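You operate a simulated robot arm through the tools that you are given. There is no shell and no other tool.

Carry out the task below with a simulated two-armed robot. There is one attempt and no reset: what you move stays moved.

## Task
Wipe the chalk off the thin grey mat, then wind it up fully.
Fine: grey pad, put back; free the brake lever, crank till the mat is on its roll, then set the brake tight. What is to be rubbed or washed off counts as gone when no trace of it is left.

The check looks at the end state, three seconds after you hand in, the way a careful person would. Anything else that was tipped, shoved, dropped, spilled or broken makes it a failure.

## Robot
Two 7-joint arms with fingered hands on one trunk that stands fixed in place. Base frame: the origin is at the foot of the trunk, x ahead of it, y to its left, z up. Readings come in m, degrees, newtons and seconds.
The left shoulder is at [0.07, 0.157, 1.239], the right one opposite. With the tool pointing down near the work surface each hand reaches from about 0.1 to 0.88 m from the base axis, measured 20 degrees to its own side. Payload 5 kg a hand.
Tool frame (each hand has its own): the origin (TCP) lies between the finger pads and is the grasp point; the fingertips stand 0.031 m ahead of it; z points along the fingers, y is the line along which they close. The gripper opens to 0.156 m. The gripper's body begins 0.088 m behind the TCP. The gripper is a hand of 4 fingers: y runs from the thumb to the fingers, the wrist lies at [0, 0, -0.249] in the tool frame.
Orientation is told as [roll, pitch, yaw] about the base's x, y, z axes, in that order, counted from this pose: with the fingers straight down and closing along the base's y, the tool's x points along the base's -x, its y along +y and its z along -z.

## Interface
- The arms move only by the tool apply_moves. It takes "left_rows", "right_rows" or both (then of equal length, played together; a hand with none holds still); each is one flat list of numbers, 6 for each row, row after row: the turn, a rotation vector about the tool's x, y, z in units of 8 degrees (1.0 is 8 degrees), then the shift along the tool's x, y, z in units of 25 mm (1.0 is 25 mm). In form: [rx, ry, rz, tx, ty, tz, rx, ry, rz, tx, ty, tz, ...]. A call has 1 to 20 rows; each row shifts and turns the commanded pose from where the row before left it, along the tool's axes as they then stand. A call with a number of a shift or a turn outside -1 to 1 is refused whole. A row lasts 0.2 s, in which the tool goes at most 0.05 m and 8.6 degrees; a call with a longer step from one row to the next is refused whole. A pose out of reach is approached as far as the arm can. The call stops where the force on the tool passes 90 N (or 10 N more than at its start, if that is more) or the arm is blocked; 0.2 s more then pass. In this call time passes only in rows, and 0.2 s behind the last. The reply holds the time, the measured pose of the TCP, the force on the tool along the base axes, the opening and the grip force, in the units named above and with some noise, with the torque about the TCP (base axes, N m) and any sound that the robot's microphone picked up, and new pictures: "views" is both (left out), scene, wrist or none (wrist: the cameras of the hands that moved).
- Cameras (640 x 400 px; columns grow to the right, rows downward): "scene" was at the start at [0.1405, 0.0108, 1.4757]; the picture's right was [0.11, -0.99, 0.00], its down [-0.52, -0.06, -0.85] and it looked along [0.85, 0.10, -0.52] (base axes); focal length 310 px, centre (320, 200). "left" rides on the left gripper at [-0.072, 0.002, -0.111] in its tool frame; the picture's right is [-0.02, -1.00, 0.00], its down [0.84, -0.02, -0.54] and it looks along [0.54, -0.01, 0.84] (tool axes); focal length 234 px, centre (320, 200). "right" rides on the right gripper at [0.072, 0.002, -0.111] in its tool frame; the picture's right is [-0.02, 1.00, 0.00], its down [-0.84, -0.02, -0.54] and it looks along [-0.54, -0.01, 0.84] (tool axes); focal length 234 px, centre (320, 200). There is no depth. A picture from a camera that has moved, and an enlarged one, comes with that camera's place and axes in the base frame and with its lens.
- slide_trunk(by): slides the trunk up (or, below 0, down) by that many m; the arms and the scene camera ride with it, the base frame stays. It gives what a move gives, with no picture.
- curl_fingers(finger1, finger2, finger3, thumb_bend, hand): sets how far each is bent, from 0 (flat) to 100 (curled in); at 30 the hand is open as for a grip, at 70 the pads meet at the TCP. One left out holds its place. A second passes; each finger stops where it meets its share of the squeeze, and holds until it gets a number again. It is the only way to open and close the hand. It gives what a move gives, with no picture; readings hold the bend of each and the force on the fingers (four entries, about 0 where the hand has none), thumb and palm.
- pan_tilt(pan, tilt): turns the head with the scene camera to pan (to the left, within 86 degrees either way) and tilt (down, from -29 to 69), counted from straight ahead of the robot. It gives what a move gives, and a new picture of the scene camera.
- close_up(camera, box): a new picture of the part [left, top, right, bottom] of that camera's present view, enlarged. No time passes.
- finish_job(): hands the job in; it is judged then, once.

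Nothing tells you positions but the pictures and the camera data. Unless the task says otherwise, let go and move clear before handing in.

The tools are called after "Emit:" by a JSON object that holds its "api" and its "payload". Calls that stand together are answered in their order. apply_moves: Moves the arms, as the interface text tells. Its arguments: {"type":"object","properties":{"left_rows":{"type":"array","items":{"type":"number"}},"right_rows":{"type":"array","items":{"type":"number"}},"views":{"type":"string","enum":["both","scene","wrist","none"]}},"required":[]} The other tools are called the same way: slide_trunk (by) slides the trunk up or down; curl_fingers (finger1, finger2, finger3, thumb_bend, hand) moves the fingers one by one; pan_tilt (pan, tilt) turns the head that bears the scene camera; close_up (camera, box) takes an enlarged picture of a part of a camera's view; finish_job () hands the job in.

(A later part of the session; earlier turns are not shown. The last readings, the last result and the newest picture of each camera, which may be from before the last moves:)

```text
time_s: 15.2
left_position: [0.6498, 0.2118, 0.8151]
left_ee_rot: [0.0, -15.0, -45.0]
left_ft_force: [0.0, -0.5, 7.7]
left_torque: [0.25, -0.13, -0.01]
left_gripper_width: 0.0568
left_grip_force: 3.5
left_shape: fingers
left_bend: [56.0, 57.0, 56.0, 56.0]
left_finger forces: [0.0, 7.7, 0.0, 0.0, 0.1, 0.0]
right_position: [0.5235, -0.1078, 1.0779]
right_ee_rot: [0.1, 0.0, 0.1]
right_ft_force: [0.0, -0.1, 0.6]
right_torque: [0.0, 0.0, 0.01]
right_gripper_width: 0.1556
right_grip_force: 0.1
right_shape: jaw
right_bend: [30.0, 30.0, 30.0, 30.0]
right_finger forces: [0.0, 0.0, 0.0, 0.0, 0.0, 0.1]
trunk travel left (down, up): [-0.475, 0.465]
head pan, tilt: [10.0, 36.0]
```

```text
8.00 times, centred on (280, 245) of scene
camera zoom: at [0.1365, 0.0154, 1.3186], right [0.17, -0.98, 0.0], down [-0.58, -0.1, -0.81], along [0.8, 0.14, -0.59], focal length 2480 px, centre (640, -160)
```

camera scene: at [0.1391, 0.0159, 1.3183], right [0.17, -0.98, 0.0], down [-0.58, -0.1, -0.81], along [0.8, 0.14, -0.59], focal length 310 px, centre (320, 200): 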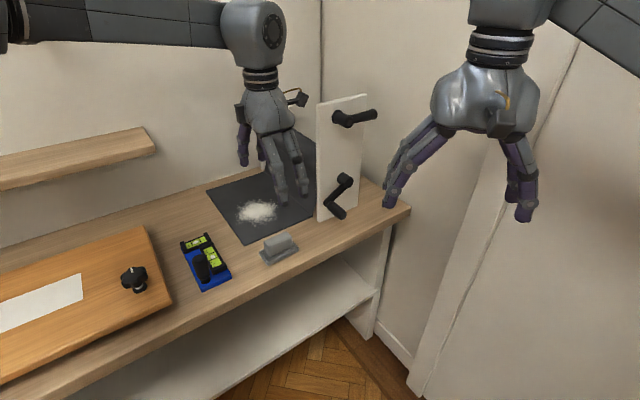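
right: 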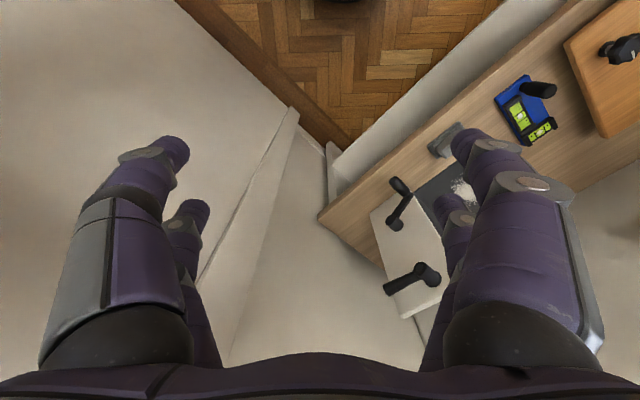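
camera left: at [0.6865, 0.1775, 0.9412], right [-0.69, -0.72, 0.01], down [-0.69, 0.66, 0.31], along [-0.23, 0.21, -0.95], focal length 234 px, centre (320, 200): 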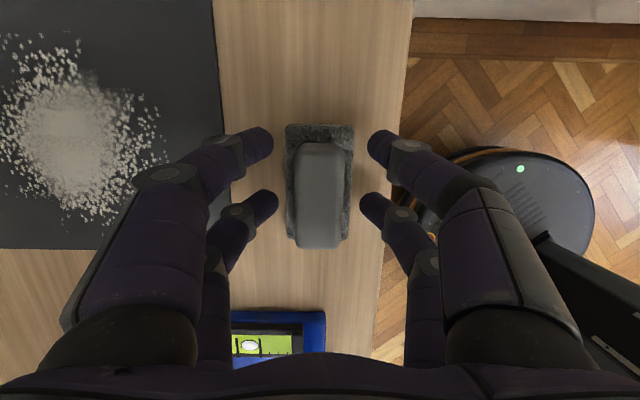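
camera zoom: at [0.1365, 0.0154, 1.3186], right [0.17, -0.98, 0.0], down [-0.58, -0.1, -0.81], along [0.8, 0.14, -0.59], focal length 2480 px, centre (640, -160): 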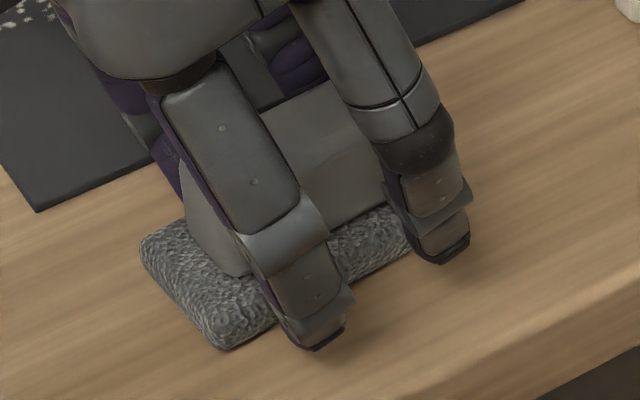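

Finger 2 still leans on the base, so I'll open wider and look again.

Emit:
{"api": "curl_fingers", "payload": {"hand": "left", "finger1": 48, "finger2": 48, "finger3": 48, "thumb_bend": 48}}

Emit:
{"api": "apply_moves", "payload": {"left_rows": [0, 0, 0, -0.2, 0, -0.75], "views": "none"}}

Emit:
{"api": "close_up", "payload": {"camera": "left", "box": [220, 100, 420, 270]}}

Emit:
{"api": "close_up", "payload": {"camera": "scene", "box": [250, 220, 310, 270]}}

```text
time_s: 16.2
left_position: [0.65, 0.2126, 0.8144]
left_ee_rot: [0.0, -15.1, -44.9]
left_ft_force: [-0.3, 0.5, -0.9]
left_torque: [-0.01, 0.03, 0.0]
left_gripper_width: 0.0885
left_grip_force: 0.0
left_shape: fingers
left_bend: [48.0, 48.0, 48.0, 48.0]
left_finger forces: [0.1, 0.0, 0.0, 0.1, 0.0, 0.0]
right_position: [0.5226, -0.1072, 1.0782]
right_ee_rot: [0.0, -0.1, 0.0]
right_ft_force: [0.3, 0.3, 0.8]
right_torque: [-0.04, 0.0, 0.01]
right_gripper_width: 0.1559
right_grip_force: 0.0
right_shape: jaw
right_bend: [30.0, 30.0, 30.0, 30.0]
right_finger forces: [0.0, 0.0, 0.0, 0.0, 0.0, 0.1]
trunk travel left (down, up): [-0.475, 0.465]
head pan, tilt: [10.0, 36.0]
```

```text
time_s: 16.6
left_position: [0.6503, 0.212, 0.8352]
left_ee_rot: [0.0, -15.1, -44.9]
left_ft_force: [0.4, 0.3, 0.2]
left_torque: [0.02, 0.0, 0.0]
left_gripper_width: 0.0884
left_grip_force: 0.0
left_shape: fingers
left_bend: [48.0, 48.0, 48.0, 48.0]
left_finger forces: [0.0, 0.0, 0.0, 0.0, 0.0, 0.1]
right_position: [0.5238, -0.1088, 1.0796]
right_ee_rot: [0.0, 0.0, 0.0]
right_ft_force: [-0.1, -0.3, 0.3]
right_torque: [0.0, -0.04, -0.01]
right_gripper_width: 0.1556
right_grip_force: 0.0
right_shape: jaw
right_bend: [30.0, 30.0, 30.0, 30.0]
right_finger forces: [0.1, 0.0, 0.0, 0.0, 0.1, 0.0]
trunk travel left (down, up): [-0.475, 0.465]
head pan, tilt: [10.0, 36.0]
```

```text
2.35 times, centred on (320, 185) of left
camera zoom: at [0.6797, 0.1837, 0.9606], right [-0.69, -0.72, 0.01], down [-0.69, 0.66, 0.31], along [-0.23, 0.21, -0.95], focal length 551 px, centre (320, 235)
```

zoom: 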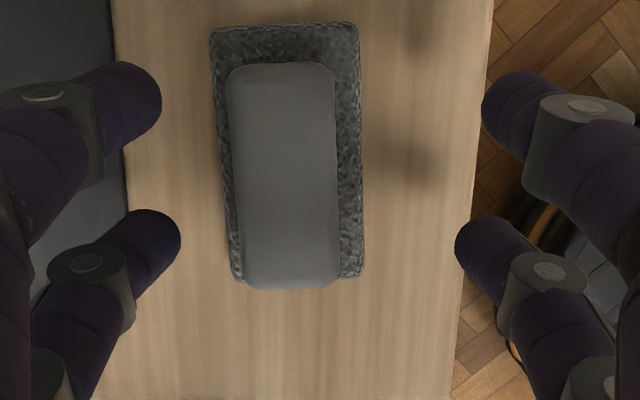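

```text
8.00 times, centred on (280, 245) of scene
camera zoom: at [0.1365, 0.0155, 1.3185], right [0.17, -0.98, 0.0], down [-0.58, -0.1, -0.81], along [0.8, 0.14, -0.59], focal length 2480 px, centre (640, -160)
```

zoom: 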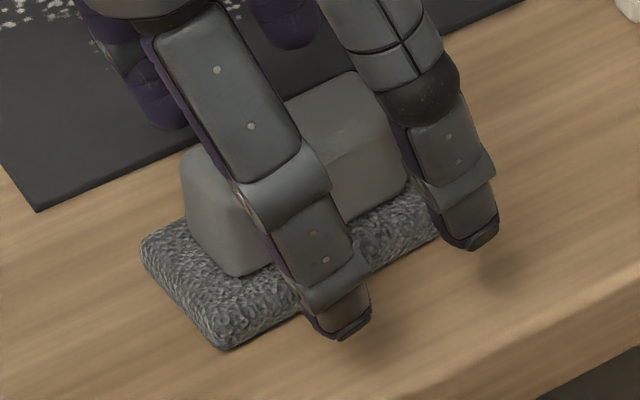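

The pad lies flat again, shifted about 10 mm back. I'll recentre the hand on it with a 2° turn, then set finger 3 and the thumb as a fixed stop and press fingers 1 and 2 against it.

Emit:
{"api": "apply_moves", "payload": {"left_rows": [-0.065, 0, -0.24, 0, 0.4, 0, 0, 0, 0, 0.19, 0, 0.7], "views": "none"}}

Emit:
{"api": "curl_fingers", "payload": {"hand": "left", "finger1": 58, "finger2": 58, "finger3": 62, "thumb_bend": 62}}

Emit:
{"api": "close_up", "payload": {"camera": "left", "box": [220, 100, 420, 270]}}

Emit:
{"api": "close_up", "payload": {"camera": "scene", "box": [250, 220, 310, 270]}}

```text
time_s: 17.2
left_position: [0.6582, 0.2197, 0.8158]
left_ee_rot: [-0.1, -15.1, -42.9]
left_ft_force: [-0.2, 0.5, -0.2]
left_torque: [0.01, 0.01, 0.02]
left_gripper_width: 0.0883
left_grip_force: 0.1
left_shape: fingers
left_bend: [48.0, 48.0, 48.0, 48.0]
left_finger forces: [0.0, 0.0, 0.0, 0.0, 0.0, 0.0]
right_position: [0.5253, -0.1072, 1.0789]
right_ee_rot: [0.0, 0.1, -0.1]
right_ft_force: [0.4, 0.5, -0.1]
right_torque: [0.01, 0.04, 0.0]
right_gripper_width: 0.1559
right_grip_force: 0.1
right_shape: jaw
right_bend: [30.0, 30.0, 30.0, 30.0]
right_finger forces: [0.0, 0.0, 0.0, 0.1, 0.1, 0.1]
trunk travel left (down, up): [-0.475, 0.465]
head pan, tilt: [10.0, 36.0]
```

```text
time_s: 18.2
left_position: [0.6578, 0.2185, 0.816]
left_ee_rot: [0.0, -15.1, -42.9]
left_ft_force: [0.1, -0.1, -0.2]
left_torque: [-0.04, 0.0, 0.02]
left_gripper_width: 0.0442
left_grip_force: 0.6
left_shape: fingers
left_bend: [57.0, 57.0, 62.0, 62.0]
left_finger forces: [0.1, 0.0, 0.3, 0.0, 0.0, 0.0]
right_position: [0.5234, -0.1081, 1.0777]
right_ee_rot: [0.0, 0.0, 0.0]
right_ft_force: [-0.4, -0.2, 0.3]
right_torque: [-0.02, 0.0, 0.02]
right_gripper_width: 0.1558
right_grip_force: 0.1
right_shape: jaw
right_bend: [30.0, 30.0, 30.0, 30.0]
right_finger forces: [0.0, 0.1, 0.0, 0.0, 0.0, 0.0]
trunk travel left (down, up): [-0.475, 0.465]
head pan, tilt: [10.0, 36.0]
```

```text
2.35 times, centred on (320, 185) of left
camera zoom: at [0.6885, 0.193, 0.942], right [-0.66, -0.75, 0.01], down [-0.71, 0.63, 0.31], along [-0.23, 0.2, -0.95], focal length 551 px, centre (320, 235)
```

zoom: 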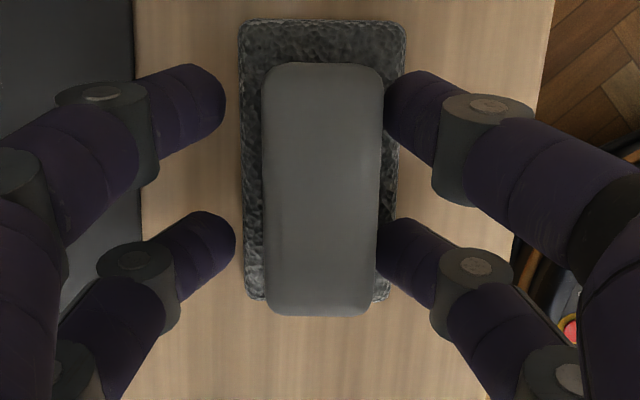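

```text
8.00 times, centred on (280, 245) of scene
camera zoom: at [0.1373, 0.0158, 1.3184], right [0.17, -0.98, 0.0], down [-0.58, -0.1, -0.81], along [0.8, 0.14, -0.59], focal length 2480 px, centre (640, -160)
```

zoom: 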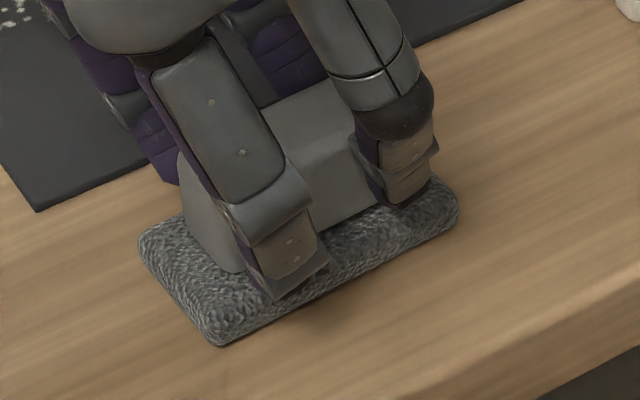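

Both sides line up now. I'll bring fingers 1 and 2 in against the stop.

Emit:
{"api": "curl_fingers", "payload": {"hand": "left", "finger1": 66, "finger2": 66, "finger3": 63, "thumb_bend": 63}}

Emit:
{"api": "close_up", "payload": {"camera": "left", "box": [220, 100, 420, 270]}}

Emit:
{"api": "close_up", "payload": {"camera": "scene", "box": [250, 220, 310, 270]}}

```text
time_s: 19.2
left_position: [0.6583, 0.2199, 0.8154]
left_ee_rot: [0.1, -14.9, -42.9]
left_ft_force: [0.6, 0.5, 0.8]
left_torque: [0.0, 0.05, -0.02]
left_gripper_width: 0.0312
left_grip_force: 4.1
left_shape: fingers
left_bend: [64.0, 63.0, 61.0, 62.0]
left_finger forces: [1.9, 2.7, 2.1, 0.1, 2.1, 0.0]
right_position: [0.5236, -0.1073, 1.0776]
right_ee_rot: [0.0, -0.1, 0.0]
right_ft_force: [-0.4, 0.2, 0.3]
right_torque: [0.0, 0.02, -0.02]
right_gripper_width: 0.1562
right_grip_force: 0.1
right_shape: jaw
right_bend: [30.0, 30.0, 30.0, 30.0]
right_finger forces: [0.0, 0.0, 0.0, 0.1, 0.0, 0.0]
trunk travel left (down, up): [-0.475, 0.465]
head pan, tilt: [10.0, 36.0]
```

```text
2.35 times, centred on (320, 185) of left
camera zoom: at [0.6885, 0.193, 0.9421], right [-0.66, -0.75, 0.01], down [-0.71, 0.63, 0.31], along [-0.23, 0.2, -0.95], focal length 551 px, centre (320, 235)
```

zoom: 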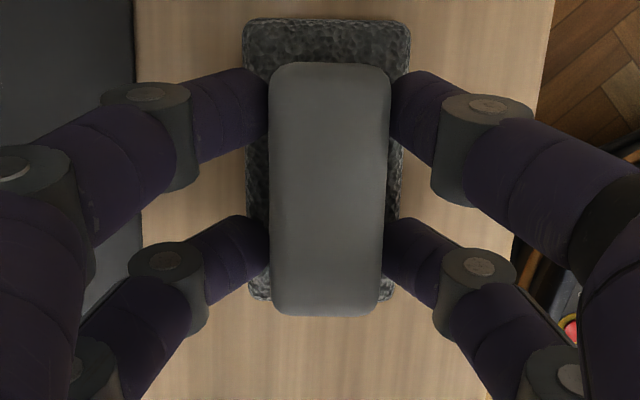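

```text
8.00 times, centred on (280, 245) of scene
camera zoom: at [0.1373, 0.0158, 1.3185], right [0.17, -0.98, 0.0], down [-0.58, -0.1, -0.81], along [0.8, 0.14, -0.59], focal length 2480 px, centre (640, -160)
```

zoom: 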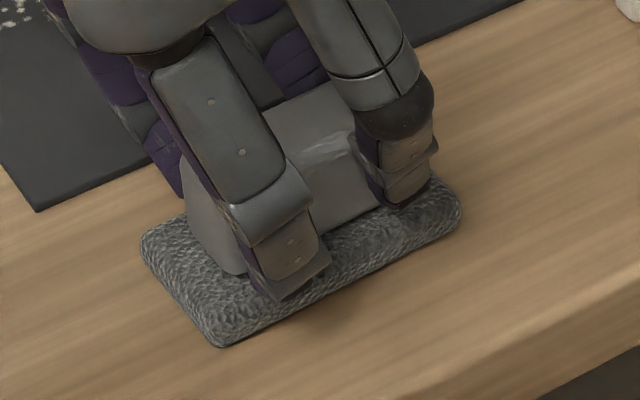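

Balanced at 2 N per finger. I'll raise the squeeze evenly.

Emit:
{"api": "curl_fingers", "payload": {"hand": "left", "finger1": 70, "finger2": 70, "finger3": 68, "thumb_bend": 68}}

Emit:
{"api": "curl_fingers", "payload": {"hand": "left", "finger1": 73, "finger2": 73, "finger3": 71, "thumb_bend": 71}}

Emit:
{"api": "close_up", "payload": {"camera": "left", "box": [220, 100, 420, 270]}}

Emit:
{"api": "close_up", "payload": {"camera": "scene", "box": [250, 220, 310, 270]}}

```text
time_s: 20.2
left_position: [0.6578, 0.2195, 0.8159]
left_ee_rot: [0.0, -15.0, -43.0]
left_ft_force: [-0.3, 0.4, -0.1]
left_torque: [0.0, 0.06, 0.01]
left_gripper_width: 0.0294
left_grip_force: 13.0
left_shape: fingers
left_bend: [64.0, 62.0, 61.0, 65.0]
left_finger forces: [5.7, 7.6, 5.8, 0.0, 7.6, 0.1]
right_position: [0.5237, -0.1083, 1.0786]
right_ee_rot: [0.0, 0.0, 0.0]
right_ft_force: [-0.4, -1.0, 0.0]
right_torque: [-0.03, 0.0, 0.01]
right_gripper_width: 0.1558
right_grip_force: 0.0
right_shape: jaw
right_bend: [30.0, 30.0, 30.0, 30.0]
right_finger forces: [0.0, 0.0, 0.0, 0.1, 0.1, 0.0]
trunk travel left (down, up): [-0.475, 0.465]
head pan, tilt: [10.0, 36.0]
```

```text
time_s: 21.2
left_position: [0.6569, 0.2197, 0.8159]
left_ee_rot: [0.1, -15.0, -42.9]
left_ft_force: [-1.1, -0.8, 0.6]
left_torque: [0.02, 0.02, 0.04]
left_gripper_width: 0.0287
left_grip_force: 17.7
left_shape: fingers
left_bend: [63.0, 62.0, 62.0, 66.0]
left_finger forces: [9.2, 8.1, 6.9, 0.0, 10.9, 0.0]
right_position: [0.5236, -0.1075, 1.0777]
right_ee_rot: [0.0, -0.1, 0.0]
right_ft_force: [-0.2, -0.1, 0.6]
right_torque: [-0.02, -0.03, -0.03]
right_gripper_width: 0.1561
right_grip_force: 0.1
right_shape: jaw
right_bend: [30.0, 30.0, 30.0, 30.0]
right_finger forces: [0.1, 0.1, 0.1, 0.2, 0.1, 0.0]
trunk travel left (down, up): [-0.475, 0.465]
head pan, tilt: [10.0, 36.0]
```

```text
2.35 times, centred on (320, 185) of left
camera zoom: at [0.6884, 0.1929, 0.9421], right [-0.66, -0.75, 0.01], down [-0.71, 0.63, 0.31], along [-0.23, 0.2, -0.95], focal length 551 px, centre (320, 235)
```

zoom: 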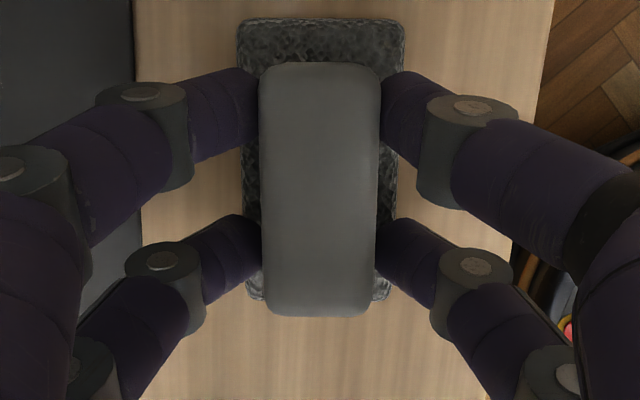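

```text
8.00 times, centred on (280, 245) of scene
camera zoom: at [0.1372, 0.0157, 1.3185], right [0.17, -0.98, 0.0], down [-0.58, -0.1, -0.81], along [0.8, 0.14, -0.59], focal length 2480 px, centre (640, -160)
```

zoom: 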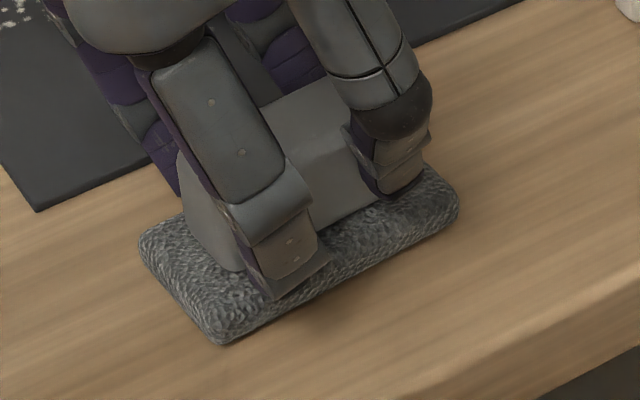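

The grip is firm (about 18 N) and the pad is flat. I'll lift 25 mm and check that it hangs level.

Emit:
{"api": "apply_moves", "payload": {"left_rows": [0, 0, 0, -0.13, 0, -0.483, 0, 0, 0, -0.13, 0, -0.483], "views": "wrist"}}

Emit:
{"api": "close_up", "payload": {"camera": "scene", "box": [230, 195, 310, 265]}}

```text
time_s: 21.8
left_position: [0.6578, 0.2194, 0.8402]
left_ee_rot: [-0.1, -15.1, -43.0]
left_ft_force: [-0.1, -0.4, -0.6]
left_torque: [0.01, -0.02, 0.0]
left_gripper_width: 0.0287
left_grip_force: 17.2
left_shape: fingers
left_bend: [63.0, 62.0, 62.0, 66.0]
left_finger forces: [9.4, 7.8, 6.7, 0.0, 10.5, 0.0]
right_position: [0.5234, -0.107, 1.0779]
right_ee_rot: [0.0, 0.0, 0.0]
right_ft_force: [0.2, -0.2, -0.3]
right_torque: [0.01, 0.02, -0.01]
right_gripper_width: 0.1561
right_grip_force: 0.0
right_shape: jaw
right_bend: [30.0, 30.0, 30.0, 30.0]
right_finger forces: [0.0, 0.0, 0.0, 0.1, 0.0, 0.0]
trunk travel left (down, up): [-0.475, 0.465]
head pan, tilt: [10.0, 36.0]
camera left: at [0.6883, 0.1927, 0.9666], right [-0.66, -0.75, 0.01], down [-0.71, 0.63, 0.31], along [-0.23, 0.2, -0.95], focal length 234 px, centre (320, 200)
```

left: 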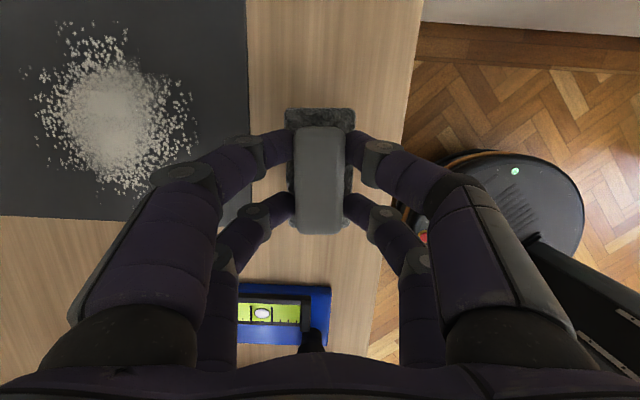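

```text
5.71 times, centred on (270, 230) of scene
camera zoom: at [0.1372, 0.0157, 1.3184], right [0.17, -0.98, 0.0], down [-0.58, -0.1, -0.81], along [0.8, 0.14, -0.59], focal length 1771 px, centre (606, 29)
```

zoom: 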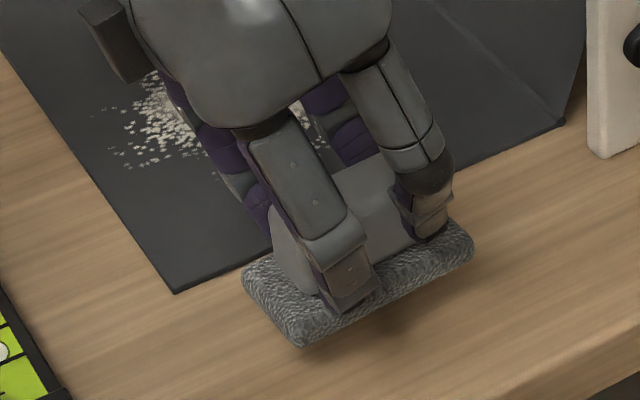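

The pad hangs level in the grip. I'll square the yaw to -45, move over the near-left edge of the mat, and lower to light contact.

Emit:
{"api": "apply_moves", "payload": {"left_rows": [0.065, 0, 0.24, 0.58, 0.95, -0.155, 0, 0, 0, 0, 0.95, 0, 0, 0, 0, 0, 0.95, 0, 0, 0, 0, 0, 0.95, 0, 0, 0, 0, 0.114, 0, 0.425, 0, 0, 0, 0.114, 0, 0.425], "views": "both"}}

```text
time_s: 23.2
left_position: [0.7129, 0.2983, 0.8197]
left_ee_rot: [0.0, -15.0, -45.0]
left_ft_force: [-1.2, -0.3, 2.7]
left_torque: [0.13, 0.07, 0.0]
left_gripper_width: 0.0288
left_grip_force: 17.7
left_shape: fingers
left_bend: [63.0, 62.0, 62.0, 66.0]
left_finger forces: [9.1, 8.3, 7.3, 0.0, 10.7, 0.0]
right_position: [0.5244, -0.1082, 1.0786]
right_ee_rot: [0.0, 0.0, 0.0]
right_ft_force: [-1.2, -0.4, 0.1]
right_torque: [-0.01, -0.01, -0.02]
right_gripper_width: 0.1557
right_grip_force: 0.1
right_shape: jaw
right_bend: [30.0, 30.0, 30.0, 30.0]
right_finger forces: [0.0, 0.0, 0.1, 0.0, 0.0, 0.0]
trunk travel left (down, up): [-0.475, 0.465]
head pan, tilt: [10.0, 36.0]
camera scene: at [0.137, 0.0159, 1.3186], right [0.17, -0.98, 0.0], down [-0.58, -0.1, -0.81], along [0.8, 0.14, -0.59], focal length 310 px, centre (320, 200)
camera left: at [0.7425, 0.2694, 0.9457], right [-0.69, -0.72, 0.01], down [-0.69, 0.66, 0.31], along [-0.23, 0.21, -0.95], focal length 234 px, centre (320, 200)
```

scene: 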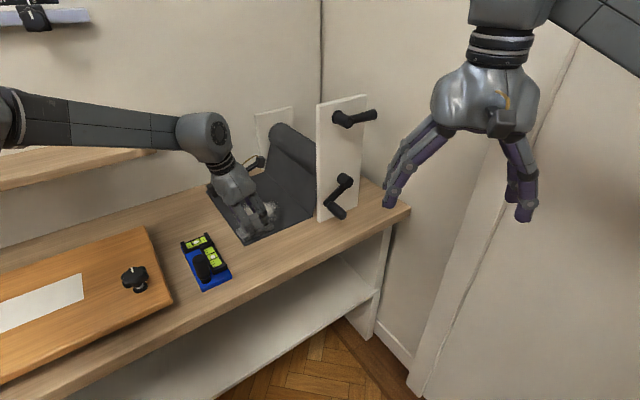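
left: 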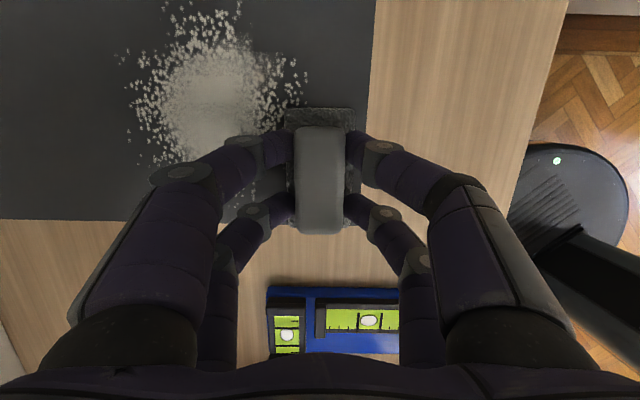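

Light contact (about 3 N). I'll press slightly more and start the first stroke along e2, checking the force.

Emit:
{"api": "apply_moves", "payload": {"left_rows": [0, 0, 0, 0.02, 0, 0.077, 0, 0, 0, 0, 0.6, 0, 0, 0, 0, 0, 0.6, 0], "views": "wrist"}}

```text
time_s: 24.0
left_position: [0.7315, 0.3149, 0.8185]
left_ee_rot: [0.1, -15.2, -45.1]
left_ft_force: [-6.5, -8.8, 14.9]
left_torque: [-0.61, 0.38, 0.03]
left_gripper_width: 0.0289
left_grip_force: 22.6
left_shape: fingers
left_bend: [64.0, 63.0, 61.0, 66.0]
left_finger forces: [8.0, 6.2, 16.5, 0.0, 15.1, 0.1]
right_position: [0.5222, -0.1088, 1.08]
right_ee_rot: [0.2, 0.0, 0.0]
right_ft_force: [-0.4, 0.2, 0.1]
right_torque: [0.01, -0.02, 0.07]
right_gripper_width: 0.1559
right_grip_force: 0.0
right_shape: jaw
right_bend: [30.0, 30.0, 30.0, 30.0]
right_finger forces: [0.1, 0.0, 0.0, 0.0, 0.1, 0.0]
trunk travel left (down, up): [-0.475, 0.465]
head pan, tilt: [10.0, 36.0]
camera left: at [0.762, 0.2875, 0.9444], right [-0.69, -0.72, 0.0], down [-0.69, 0.66, 0.31], along [-0.22, 0.21, -0.95], focal length 234 px, centre (320, 200)
```

left: 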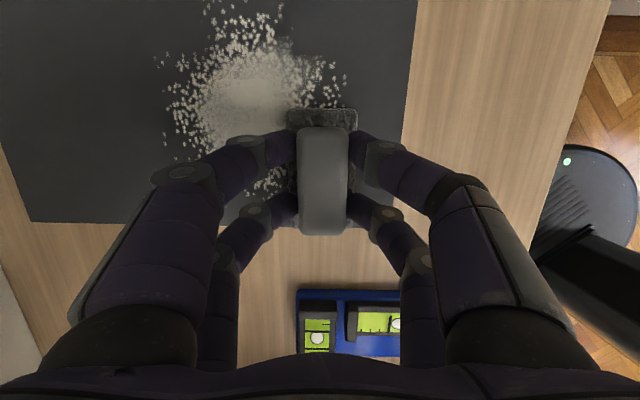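

Normal force 15 N and drag 11 N; I'll look closely at what has been wiped and whether the pad stays level.

Emit:
{"api": "close_up", "payload": {"camera": "left", "box": [150, 0, 430, 220]}}

Emit:
{"api": "close_up", "payload": {"camera": "scene", "box": [210, 160, 320, 250]}}

```text
1.82 times, centred on (290, 110) of left
camera zoom: at [0.762, 0.2875, 0.9444], right [-0.69, -0.72, 0.0], down [-0.69, 0.66, 0.31], along [-0.22, 0.21, -0.95], focal length 426 px, centre (374, 364)
```

zoom: 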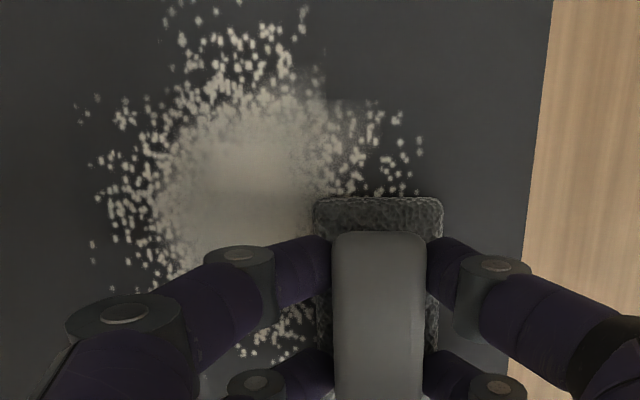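

```text
4.44 times, centred on (265, 205) of scene
camera zoom: at [0.1346, 0.0139, 1.319], right [0.17, -0.98, 0.0], down [-0.58, -0.1, -0.81], along [0.8, 0.14, -0.59], focal length 1378 px, centre (564, 178)
```

zoom: 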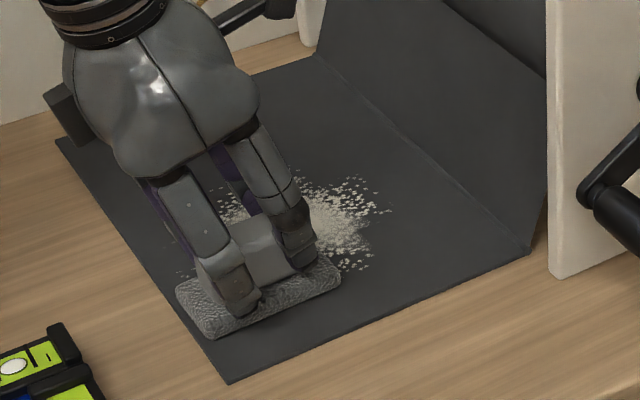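

The pad leaves clean mat behind it. I'll continue the stroke with slightly less pressure out to e2≈0.845.

Emit:
{"api": "apply_moves", "payload": {"left_rows": [0, 0, 0, -0.005, 0.7, -0.019, 0, 0, 0, 0, 0.8, 0, 0, 0, 0, 0, 0.8, 0, 0, 0, 0, 0, 0.8, 0, 0, 0, 0, 0, 0.8, 0], "views": "both"}}

Emit:
{"api": "close_up", "payload": {"camera": "left", "box": [200, 0, 640, 275]}}

```text
time_s: 25.2
left_position: [0.8008, 0.3861, 0.8177]
left_ee_rot: [0.1, -15.2, -45.0]
left_ft_force: [-6.2, -5.6, 10.2]
left_torque: [-0.35, 0.27, -0.06]
left_gripper_width: 0.0286
left_grip_force: 20.7
left_shape: fingers
left_bend: [64.0, 63.0, 61.0, 66.0]
left_finger forces: [8.0, 6.8, 12.9, 0.1, 14.3, 0.0]
right_position: [0.5224, -0.1084, 1.0792]
right_ee_rot: [0.1, -0.1, 0.0]
right_ft_force: [-0.4, -1.2, 0.6]
right_torque: [0.04, -0.02, -0.02]
right_gripper_width: 0.1558
right_grip_force: 0.0
right_shape: jaw
right_bend: [30.0, 30.0, 30.0, 30.0]
right_finger forces: [0.0, 0.1, 0.1, 0.0, 0.0, 0.1]
trunk travel left (down, up): [-0.475, 0.465]
head pan, tilt: [10.0, 36.0]
camera scene: at [0.1352, 0.014, 1.3188], right [0.17, -0.98, 0.0], down [-0.58, -0.1, -0.81], along [0.8, 0.14, -0.59], focal length 310 px, centre (320, 200)
camera left: at [0.8312, 0.3587, 0.9444], right [-0.69, -0.72, 0.0], down [-0.69, 0.66, 0.31], along [-0.23, 0.21, -0.95], focal length 234 px, centre (320, 200)
```

scene: 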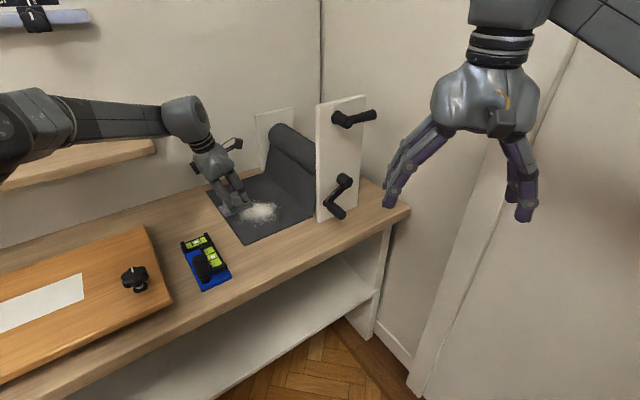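
left: 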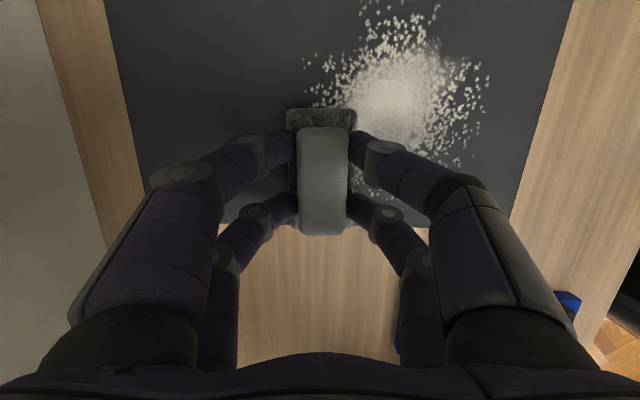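

```text
1.45 times, centred on (420, 138) of left
camera zoom: at [0.8312, 0.3587, 0.9444], right [-0.69, -0.72, 0.0], down [-0.69, 0.66, 0.31], along [-0.23, 0.21, -0.95], focal length 341 px, centre (174, 291)
```

zoom: 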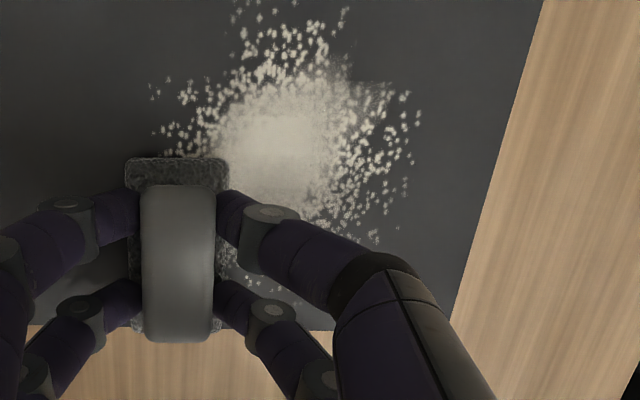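

Some chalk remains in the swept strip, so several passes are needed. I'll stroke back with slightly more pressure.

Emit:
{"api": "apply_moves", "payload": {"left_rows": [0, 0, 0, 0.006, -0.8, 0.024, 0, 0, 0, 0, -0.9, 0, 0, 0, 0, 0, -0.9, 0, 0, 0, 0, 0, -0.9, 0, 0, 0, 0, 0, -0.9, 0, 0, 0, 0, 0, -0.9, 0], "views": "wrist"}}

Emit:
{"api": "close_up", "payload": {"camera": "scene", "box": [200, 160, 320, 250]}}

Emit:
{"api": "close_up", "payload": {"camera": "left", "box": [0, 0, 400, 250]}}

```text
time_s: 26.6
left_position: [0.7091, 0.2919, 0.8189]
left_ee_rot: [-0.1, -15.0, -45.0]
left_ft_force: [3.3, 3.0, 6.9]
left_torque: [0.26, -0.33, 0.02]
left_gripper_width: 0.0287
left_grip_force: 21.5
left_shape: fingers
left_bend: [61.0, 60.0, 63.0, 67.0]
left_finger forces: [10.9, 15.9, 6.5, 0.1, 9.4, 0.0]
right_position: [0.5224, -0.1078, 1.079]
right_ee_rot: [0.0, 0.0, 0.0]
right_ft_force: [-0.3, 0.5, -0.8]
right_torque: [-0.01, 0.0, 0.0]
right_gripper_width: 0.1558
right_grip_force: 0.1
right_shape: jaw
right_bend: [30.0, 30.0, 30.0, 30.0]
right_finger forces: [0.0, 0.1, 0.1, 0.1, 0.1, 0.0]
trunk travel left (down, up): [-0.475, 0.465]
head pan, tilt: [10.0, 36.0]
camera left: at [0.7382, 0.2647, 0.9443], right [-0.69, -0.72, 0.01], down [-0.69, 0.66, 0.31], along [-0.23, 0.21, -0.95], focal length 234 px, centre (320, 200)
```

left: 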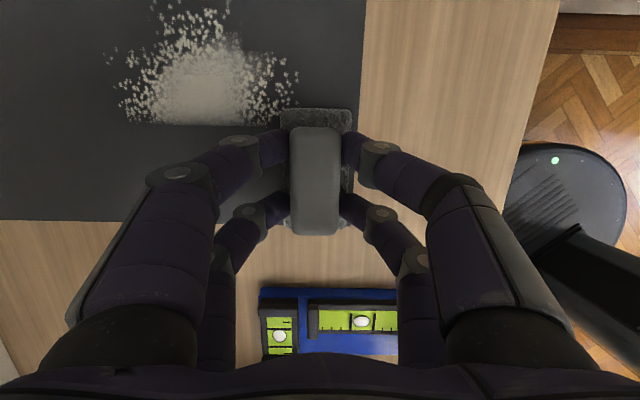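

```text
4.44 times, centred on (260, 205) of scene
camera zoom: at [0.1365, 0.0155, 1.3184], right [0.17, -0.98, 0.0], down [-0.58, -0.1, -0.81], along [0.8, 0.14, -0.59], focal length 1378 px, centre (587, 178)
```

zoom: 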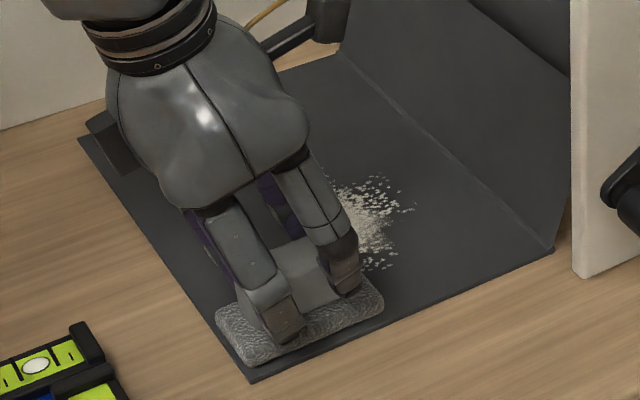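

```text
1.60 times, centred on (200, 125) of left
camera zoom: at [0.7382, 0.2647, 0.9443], right [-0.69, -0.72, 0.01], down [-0.69, 0.66, 0.31], along [-0.23, 0.21, -0.95], focal length 375 px, centre (512, 320)
```

zoom: 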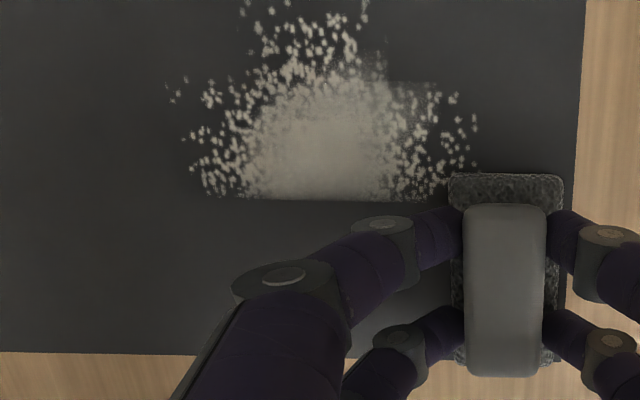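

Two passes leave that strip fully clean. I'll hop 60 mm toward the roll for the next strip and stroke forward.

Emit:
{"api": "apply_moves", "payload": {"left_rows": [0, 0, 0, -0.052, 0, -0.193, 0, 0, 0, -0.773, 0, 0.207, 0, 0, 0, -0.773, 0, 0.207, 0, 0, 0, -0.773, 0, 0.207, 0, 0, 0, 0.052, 0, 0.193, 0, 0, 0, 0, 0.78, 0, 0, 0, 0, 0, 0.78, 0, 0, 0, 0, 0, 0.78, 0], "views": "wrist"}}

```text
time_s: 28.4
left_position: [0.793, 0.2908, 0.8188]
left_ee_rot: [0.0, -15.1, -45.0]
left_ft_force: [-2.7, -2.6, 5.4]
left_torque: [-0.1, 0.03, -0.02]
left_gripper_width: 0.0286
left_grip_force: 19.2
left_shape: fingers
left_bend: [63.0, 62.0, 62.0, 67.0]
left_finger forces: [8.5, 8.5, 7.9, 0.0, 12.9, 0.0]
right_position: [0.524, -0.1081, 1.0784]
right_ee_rot: [0.0, 0.0, 0.0]
right_ft_force: [-0.1, -0.4, -0.3]
right_torque: [-0.03, -0.01, 0.0]
right_gripper_width: 0.1558
right_grip_force: 0.0
right_shape: jaw
right_bend: [30.0, 30.0, 30.0, 30.0]
right_finger forces: [0.1, 0.0, 0.0, 0.0, 0.1, 0.0]
trunk travel left (down, up): [-0.475, 0.465]
head pan, tilt: [10.0, 36.0]
camera left: at [0.8226, 0.2629, 0.9444], right [-0.69, -0.72, 0.01], down [-0.69, 0.66, 0.31], along [-0.23, 0.21, -0.95], focal length 234 px, centre (320, 200)
```

left: 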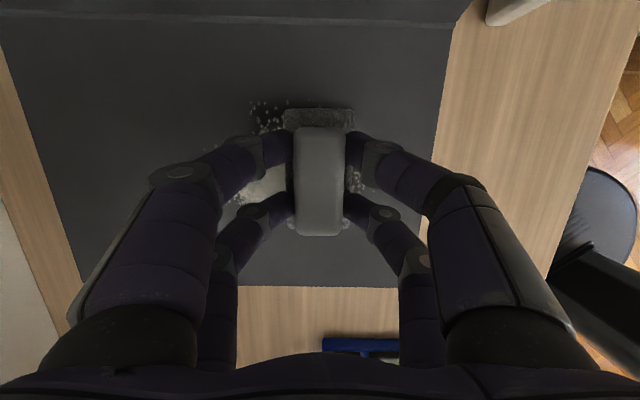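

Pressure is a bit light here (5 N). I'll press about 0.8 mm more, finish the forward stroke, and come back.

Emit:
{"api": "apply_moves", "payload": {"left_rows": [0, 0, 0, 0.01, 0.7, 0.036, 0, 0, 0, 0, 0.78, 0, 0, 0, 0, 0, 0.78, 0, 0, 0, 0, 0, 0.78, 0], "views": "wrist"}}

Emit:
{"api": "apply_moves", "payload": {"left_rows": [0, 0, 0, 0, -0.78, 0, 0, 0, 0, 0, -0.78, 0, 0, 0, 0, 0, -0.78, 0, 0, 0, 0, 0, -0.78, 0, 0, 0, 0, 0, -0.78, 0, 0, 0, 0, 0, -0.78, 0, 0, 0, 0, 0, -0.78, 0], "views": "wrist"}}

Emit:
{"api": "close_up", "payload": {"camera": "scene", "box": [200, 160, 320, 250]}}

```text
time_s: 29.4
left_position: [0.8153, 0.3489, 0.8252]
left_ee_rot: [0.1, -15.1, -45.0]
left_ft_force: [-0.5, 0.7, 0.3]
left_torque: [-0.01, -0.01, 0.0]
left_gripper_width: 0.0288
left_grip_force: 17.9
left_shape: fingers
left_bend: [63.0, 62.0, 62.0, 67.0]
left_finger forces: [9.5, 8.3, 6.9, 0.0, 10.8, 0.0]
left hand out of reach, approached as far as the arm can: row 2, 3, 4
right_position: [0.5231, -0.1075, 1.078]
right_ee_rot: [0.0, -0.1, 0.0]
right_ft_force: [-0.1, 0.9, -0.5]
right_torque: [-0.01, 0.0, 0.01]
right_gripper_width: 0.156
right_grip_force: 0.1
right_shape: jaw
right_bend: [30.0, 30.0, 30.0, 30.0]
right_finger forces: [0.0, 0.1, 0.0, 0.0, 0.0, 0.1]
trunk travel left (down, up): [-0.475, 0.465]
head pan, tilt: [10.0, 36.0]
camera left: at [0.8445, 0.3212, 0.9509], right [-0.69, -0.72, 0.0], down [-0.69, 0.66, 0.31], along [-0.23, 0.21, -0.95], focal length 234 px, centre (320, 200)
```

left: 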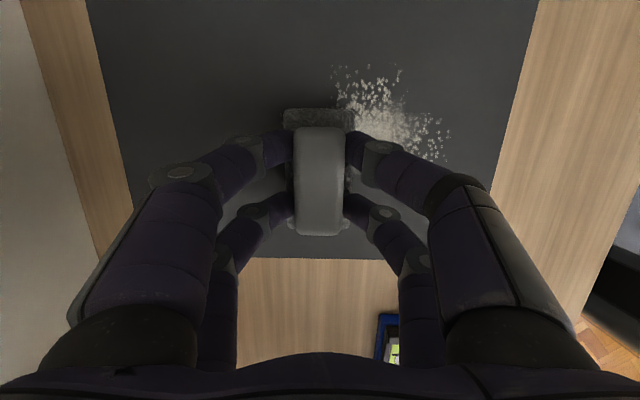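

```text
time_s: 31.0
left_position: [0.717, 0.2532, 0.826]
left_ee_rot: [0.0, -15.1, -45.0]
left_ft_force: [-0.1, -0.3, 0.0]
left_torque: [0.01, -0.03, -0.02]
left_gripper_width: 0.0288
left_grip_force: 17.6
left_shape: fingers
left_bend: [63.0, 62.0, 62.0, 67.0]
left_finger forces: [9.5, 7.9, 6.8, 0.2, 10.6, 0.0]
right_position: [0.5238, -0.1067, 1.0776]
right_ee_rot: [0.1, 0.0, -0.1]
right_ft_force: [0.8, -0.5, 1.0]
right_torque: [-0.04, -0.03, 0.01]
right_gripper_width: 0.1559
right_grip_force: 0.1
right_shape: jaw
right_bend: [30.0, 30.0, 30.0, 30.0]
right_finger forces: [0.1, 0.0, 0.0, 0.0, 0.0, 0.1]
trunk travel left (down, up): [-0.475, 0.465]
head pan, tilt: [10.0, 36.0]
camera left: at [0.7485, 0.2252, 0.9522], right [-0.69, -0.72, 0.01], down [-0.69, 0.66, 0.31], along [-0.23, 0.21, -0.95], focal length 234 px, centre (320, 200)
```

left: 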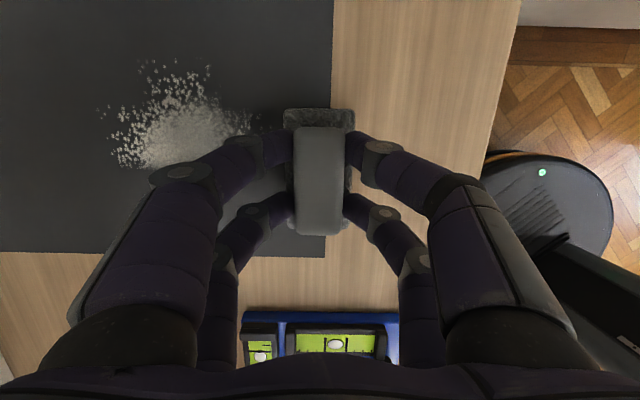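

```text
4.44 times, centred on (260, 205) of scene
camera zoom: at [0.137, 0.0155, 1.3185], right [0.17, -0.98, 0.0], down [-0.58, -0.1, -0.81], along [0.8, 0.14, -0.59], focal length 1378 px, centre (587, 178)
```

zoom: 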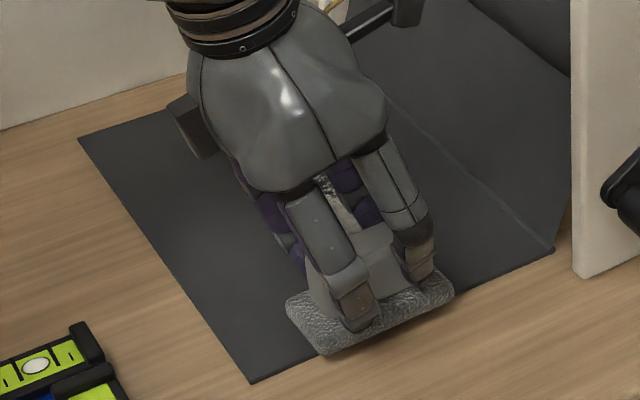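

At yaw -45 the far part is out of reach. The near strip is clean, so I'll lift, turn the pad to yaw 0 (the hand then leans toward the robot, which gains reach) and position for strokes along y.

Emit:
{"api": "apply_moves", "payload": {"left_rows": [0, 0, 0, -0.124, 0, -0.464, -0.2426, 0, -0.9055, 0, 0, 0, -0.2426, 0, -0.9055, 0, 0, 0, -0.2426, 0, -0.9055, 0, 0, 0, -0.2426, 0, -0.9055, 0, 0, 0, -0.2426, 0, -0.9055, 0, 0, 0, -0.2426, 0, -0.9055, 0, 0, 0, 0, 0, 0, -0.747, 0, 0.2, 0, 0, 0, -0.747, 0, 0.2, 0, 0, 0, -0.747, 0, 0.2], "views": "both"}}

```text
time_s: 33.2
left_position: [0.7771, 0.2529, 0.8366]
left_ee_rot: [-0.1, -15.0, 0.0]
left_ft_force: [0.6, -0.1, -0.6]
left_torque: [-0.02, 0.01, 0.01]
left_gripper_width: 0.0287
left_grip_force: 17.4
left_shape: fingers
left_bend: [63.0, 62.0, 62.0, 67.0]
left_finger forces: [9.5, 7.8, 6.9, 0.0, 10.5, 0.0]
right_position: [0.5246, -0.1078, 1.0774]
right_ee_rot: [0.1, 0.1, 0.1]
right_ft_force: [0.3, -0.5, -0.3]
right_torque: [-0.02, 0.01, 0.01]
right_gripper_width: 0.1559
right_grip_force: 0.1
right_shape: jaw
right_bend: [30.0, 30.0, 30.0, 30.0]
right_finger forces: [0.0, 0.0, 0.1, 0.0, 0.0, 0.0]
trunk travel left (down, up): [-0.475, 0.465]
head pan, tilt: [10.0, 36.0]
camera scene: at [0.1383, 0.016, 1.3183], right [0.17, -0.98, 0.0], down [-0.58, -0.1, -0.81], along [0.8, 0.14, -0.59], focal length 310 px, centre (320, 200)
camera left: at [0.8181, 0.2545, 0.9624], right [0.02, -1.0, 0.01], down [-0.95, -0.02, 0.31], along [-0.31, -0.01, -0.95], focal length 234 px, centre (320, 200)
```

scene: 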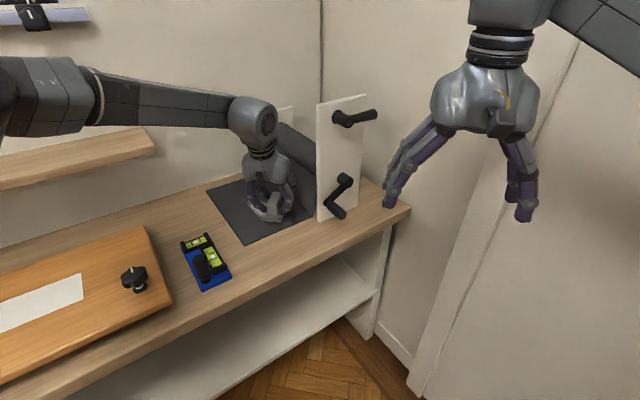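
left: 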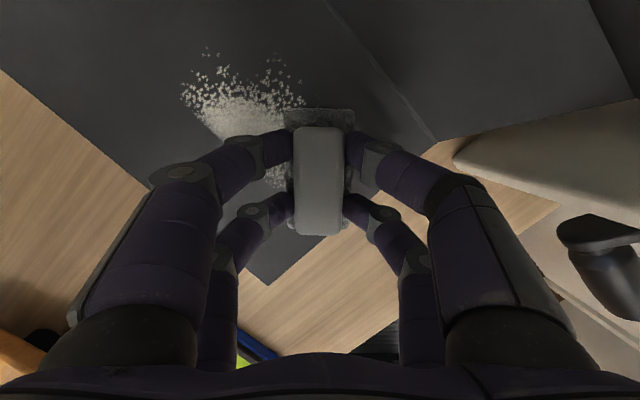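

Good pose, well in reach. I'll lower to contact and do a back-and-forth along y.

Emit:
{"api": "apply_moves", "payload": {"left_rows": [0, 0, 0, 0.093, 0, 0.348, 0, 0, 0, 0.093, 0, 0.348, 0, 0, 0, 0, 0.6, 0], "views": "none"}}

```text
time_s: 34.0
left_position: [0.7762, 0.2692, 0.8192]
left_ee_rot: [-0.1, -15.0, 0.0]
left_ft_force: [-0.1, -0.1, 1.2]
left_torque: [-0.02, -0.06, -0.02]
left_gripper_width: 0.0286
left_grip_force: 18.2
left_shape: fingers
left_bend: [63.0, 62.0, 62.0, 67.0]
left_finger forces: [9.5, 7.7, 6.9, 0.0, 11.1, 0.0]
right_position: [0.5237, -0.1067, 1.0778]
right_ee_rot: [0.0, 0.1, 0.1]
right_ft_force: [0.8, 0.5, 0.0]
right_torque: [-0.02, 0.0, 0.01]
right_gripper_width: 0.156
right_grip_force: 0.1
right_shape: jaw
right_bend: [30.0, 30.0, 30.0, 30.0]
right_finger forces: [0.0, 0.1, 0.0, 0.1, 0.0, 0.0]
trunk travel left (down, up): [-0.475, 0.465]
head pan, tilt: [10.0, 36.0]
```

Emit:
{"api": "apply_moves", "payload": {"left_rows": [0, 0, 0, 0.0124, 0.4, 0.046, 0, 0, 0, 0, 0.7, 0, 0, 0, 0, 0, 0.7, 0], "views": "none"}}

```text
time_s: 34.8
left_position: [0.7763, 0.3126, 0.8188]
left_ee_rot: [-0.1, -15.2, -0.2]
left_ft_force: [-0.2, -5.0, 5.6]
left_torque: [-0.09, 0.02, 0.0]
left_gripper_width: 0.0287
left_grip_force: 19.1
left_shape: fingers
left_bend: [63.0, 62.0, 62.0, 67.0]
left_finger forces: [8.5, 7.6, 8.4, 0.1, 12.3, 0.0]
right_position: [0.523, -0.1079, 1.0791]
right_ee_rot: [0.0, 0.1, 0.1]
right_ft_force: [0.0, 0.4, 0.3]
right_torque: [0.0, 0.03, -0.04]
right_gripper_width: 0.1557
right_grip_force: 0.1
right_shape: jaw
right_bend: [30.0, 30.0, 30.0, 30.0]
right_finger forces: [0.1, 0.1, 0.0, 0.1, 0.0, 0.0]
trunk travel left (down, up): [-0.475, 0.465]
head pan, tilt: [10.0, 36.0]
```

Contact is 5.6 N; I'll press slightly more and stroke on and back.

Emit:
{"api": "apply_moves", "payload": {"left_rows": [0, 0, 0, 0.008, 0.7, 0.029, 0, 0, 0, 0, 0.7, 0, 0, 0, 0, 0, -0.8, 0, 0, 0, 0, 0, -0.8, 0, 0, 0, 0, 0, -0.8, 0, 0, 0, 0, 0, -0.8, 0, 0, 0, 0, 0, -0.8, 0], "views": "wrist"}}

Emit:
{"api": "close_up", "payload": {"camera": "left", "box": [120, 0, 440, 250]}}

```text
time_s: 36.4
left_position: [0.7747, 0.2459, 0.8173]
left_ee_rot: [0.0, -15.0, 0.0]
left_ft_force: [0.2, 2.2, 5.9]
left_torque: [0.2, -0.05, 0.02]
left_gripper_width: 0.0288
left_grip_force: 20.5
left_shape: fingers
left_bend: [62.0, 61.0, 63.0, 67.0]
left_finger forces: [10.3, 12.4, 6.9, 0.0, 10.2, 0.1]
right_position: [0.5238, -0.1088, 1.0791]
right_ee_rot: [0.1, -0.1, -0.1]
right_ft_force: [0.5, -0.3, 0.2]
right_torque: [0.03, -0.03, 0.0]
right_gripper_width: 0.1559
right_grip_force: 0.1
right_shape: jaw
right_bend: [30.0, 30.0, 30.0, 30.0]
right_finger forces: [0.1, 0.1, 0.0, 0.0, 0.1, 0.0]
trunk travel left (down, up): [-0.475, 0.465]
head pan, tilt: [10.0, 36.0]
camera left: at [0.8163, 0.248, 0.9443], right [0.02, -1.0, 0.01], down [-0.95, -0.02, 0.31], along [-0.31, -0.01, -0.95], focal length 234 px, centre (320, 200)
```

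left: 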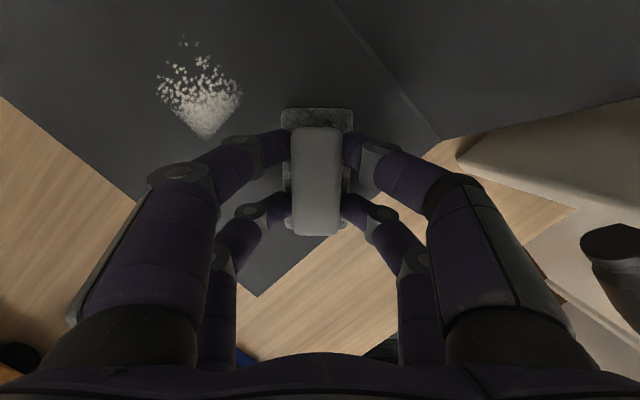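

```text
1.60 times, centred on (280, 125) of left
camera zoom: at [0.8163, 0.248, 0.9443], right [0.02, -1.0, 0.01], down [-0.95, -0.02, 0.31], along [-0.31, -0.01, -0.95], focal length 375 px, centre (384, 320)
```

zoom: 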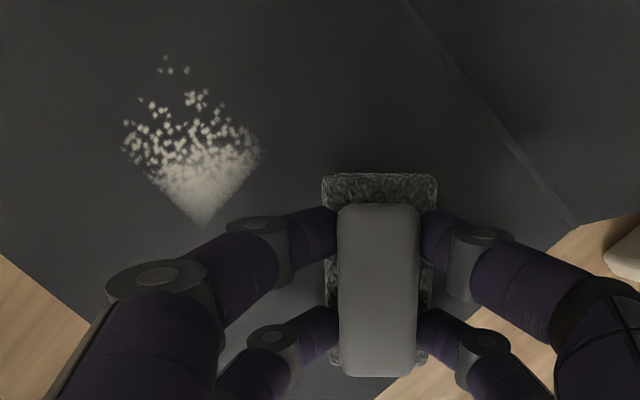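

Only a patch at x 0.80–0.875, y 0.30–0.365 remains. I'll hop forward to x≈0.83 and stroke across it.

Emit:
{"api": "apply_moves", "payload": {"left_rows": [0, 0, 0, -0.041, 0.6, -0.155, 0, 0, 0, -0.708, 0.2, 0.19, 0, 0, 0, -0.708, 0.2, 0.19, 0, 0, 0, -0.708, 0.2, 0.19, 0, 0, 0, 0.041, 0, 0.155, 0, 0, 0, 0, 0.6, 0, 0, 0, 0, 0, 0.6, 0], "views": "none"}}

```text
time_s: 38.0
left_position: [0.8126, 0.3138, 0.8231]
left_ee_rot: [0.0, -15.0, 0.0]
left_ft_force: [0.3, -0.5, -0.7]
left_torque: [0.03, 0.02, -0.03]
left_gripper_width: 0.0285
left_grip_force: 17.5
left_shape: fingers
left_bend: [62.0, 61.0, 63.0, 67.0]
left_finger forces: [9.5, 8.4, 6.8, 0.0, 10.6, 0.0]
left hand out of reach, approached as far as the arm can: row 3, 4
right_position: [0.5226, -0.1083, 1.0787]
right_ee_rot: [0.0, 0.0, 0.0]
right_ft_force: [0.2, -0.3, -0.4]
right_torque: [-0.01, 0.02, 0.0]
right_gripper_width: 0.1559
right_grip_force: 0.0
right_shape: jaw
right_bend: [30.0, 30.0, 30.0, 30.0]
right_finger forces: [0.0, 0.0, 0.0, 0.0, 0.0, 0.1]
trunk travel left (down, up): [-0.475, 0.465]
head pan, tilt: [10.0, 36.0]
```

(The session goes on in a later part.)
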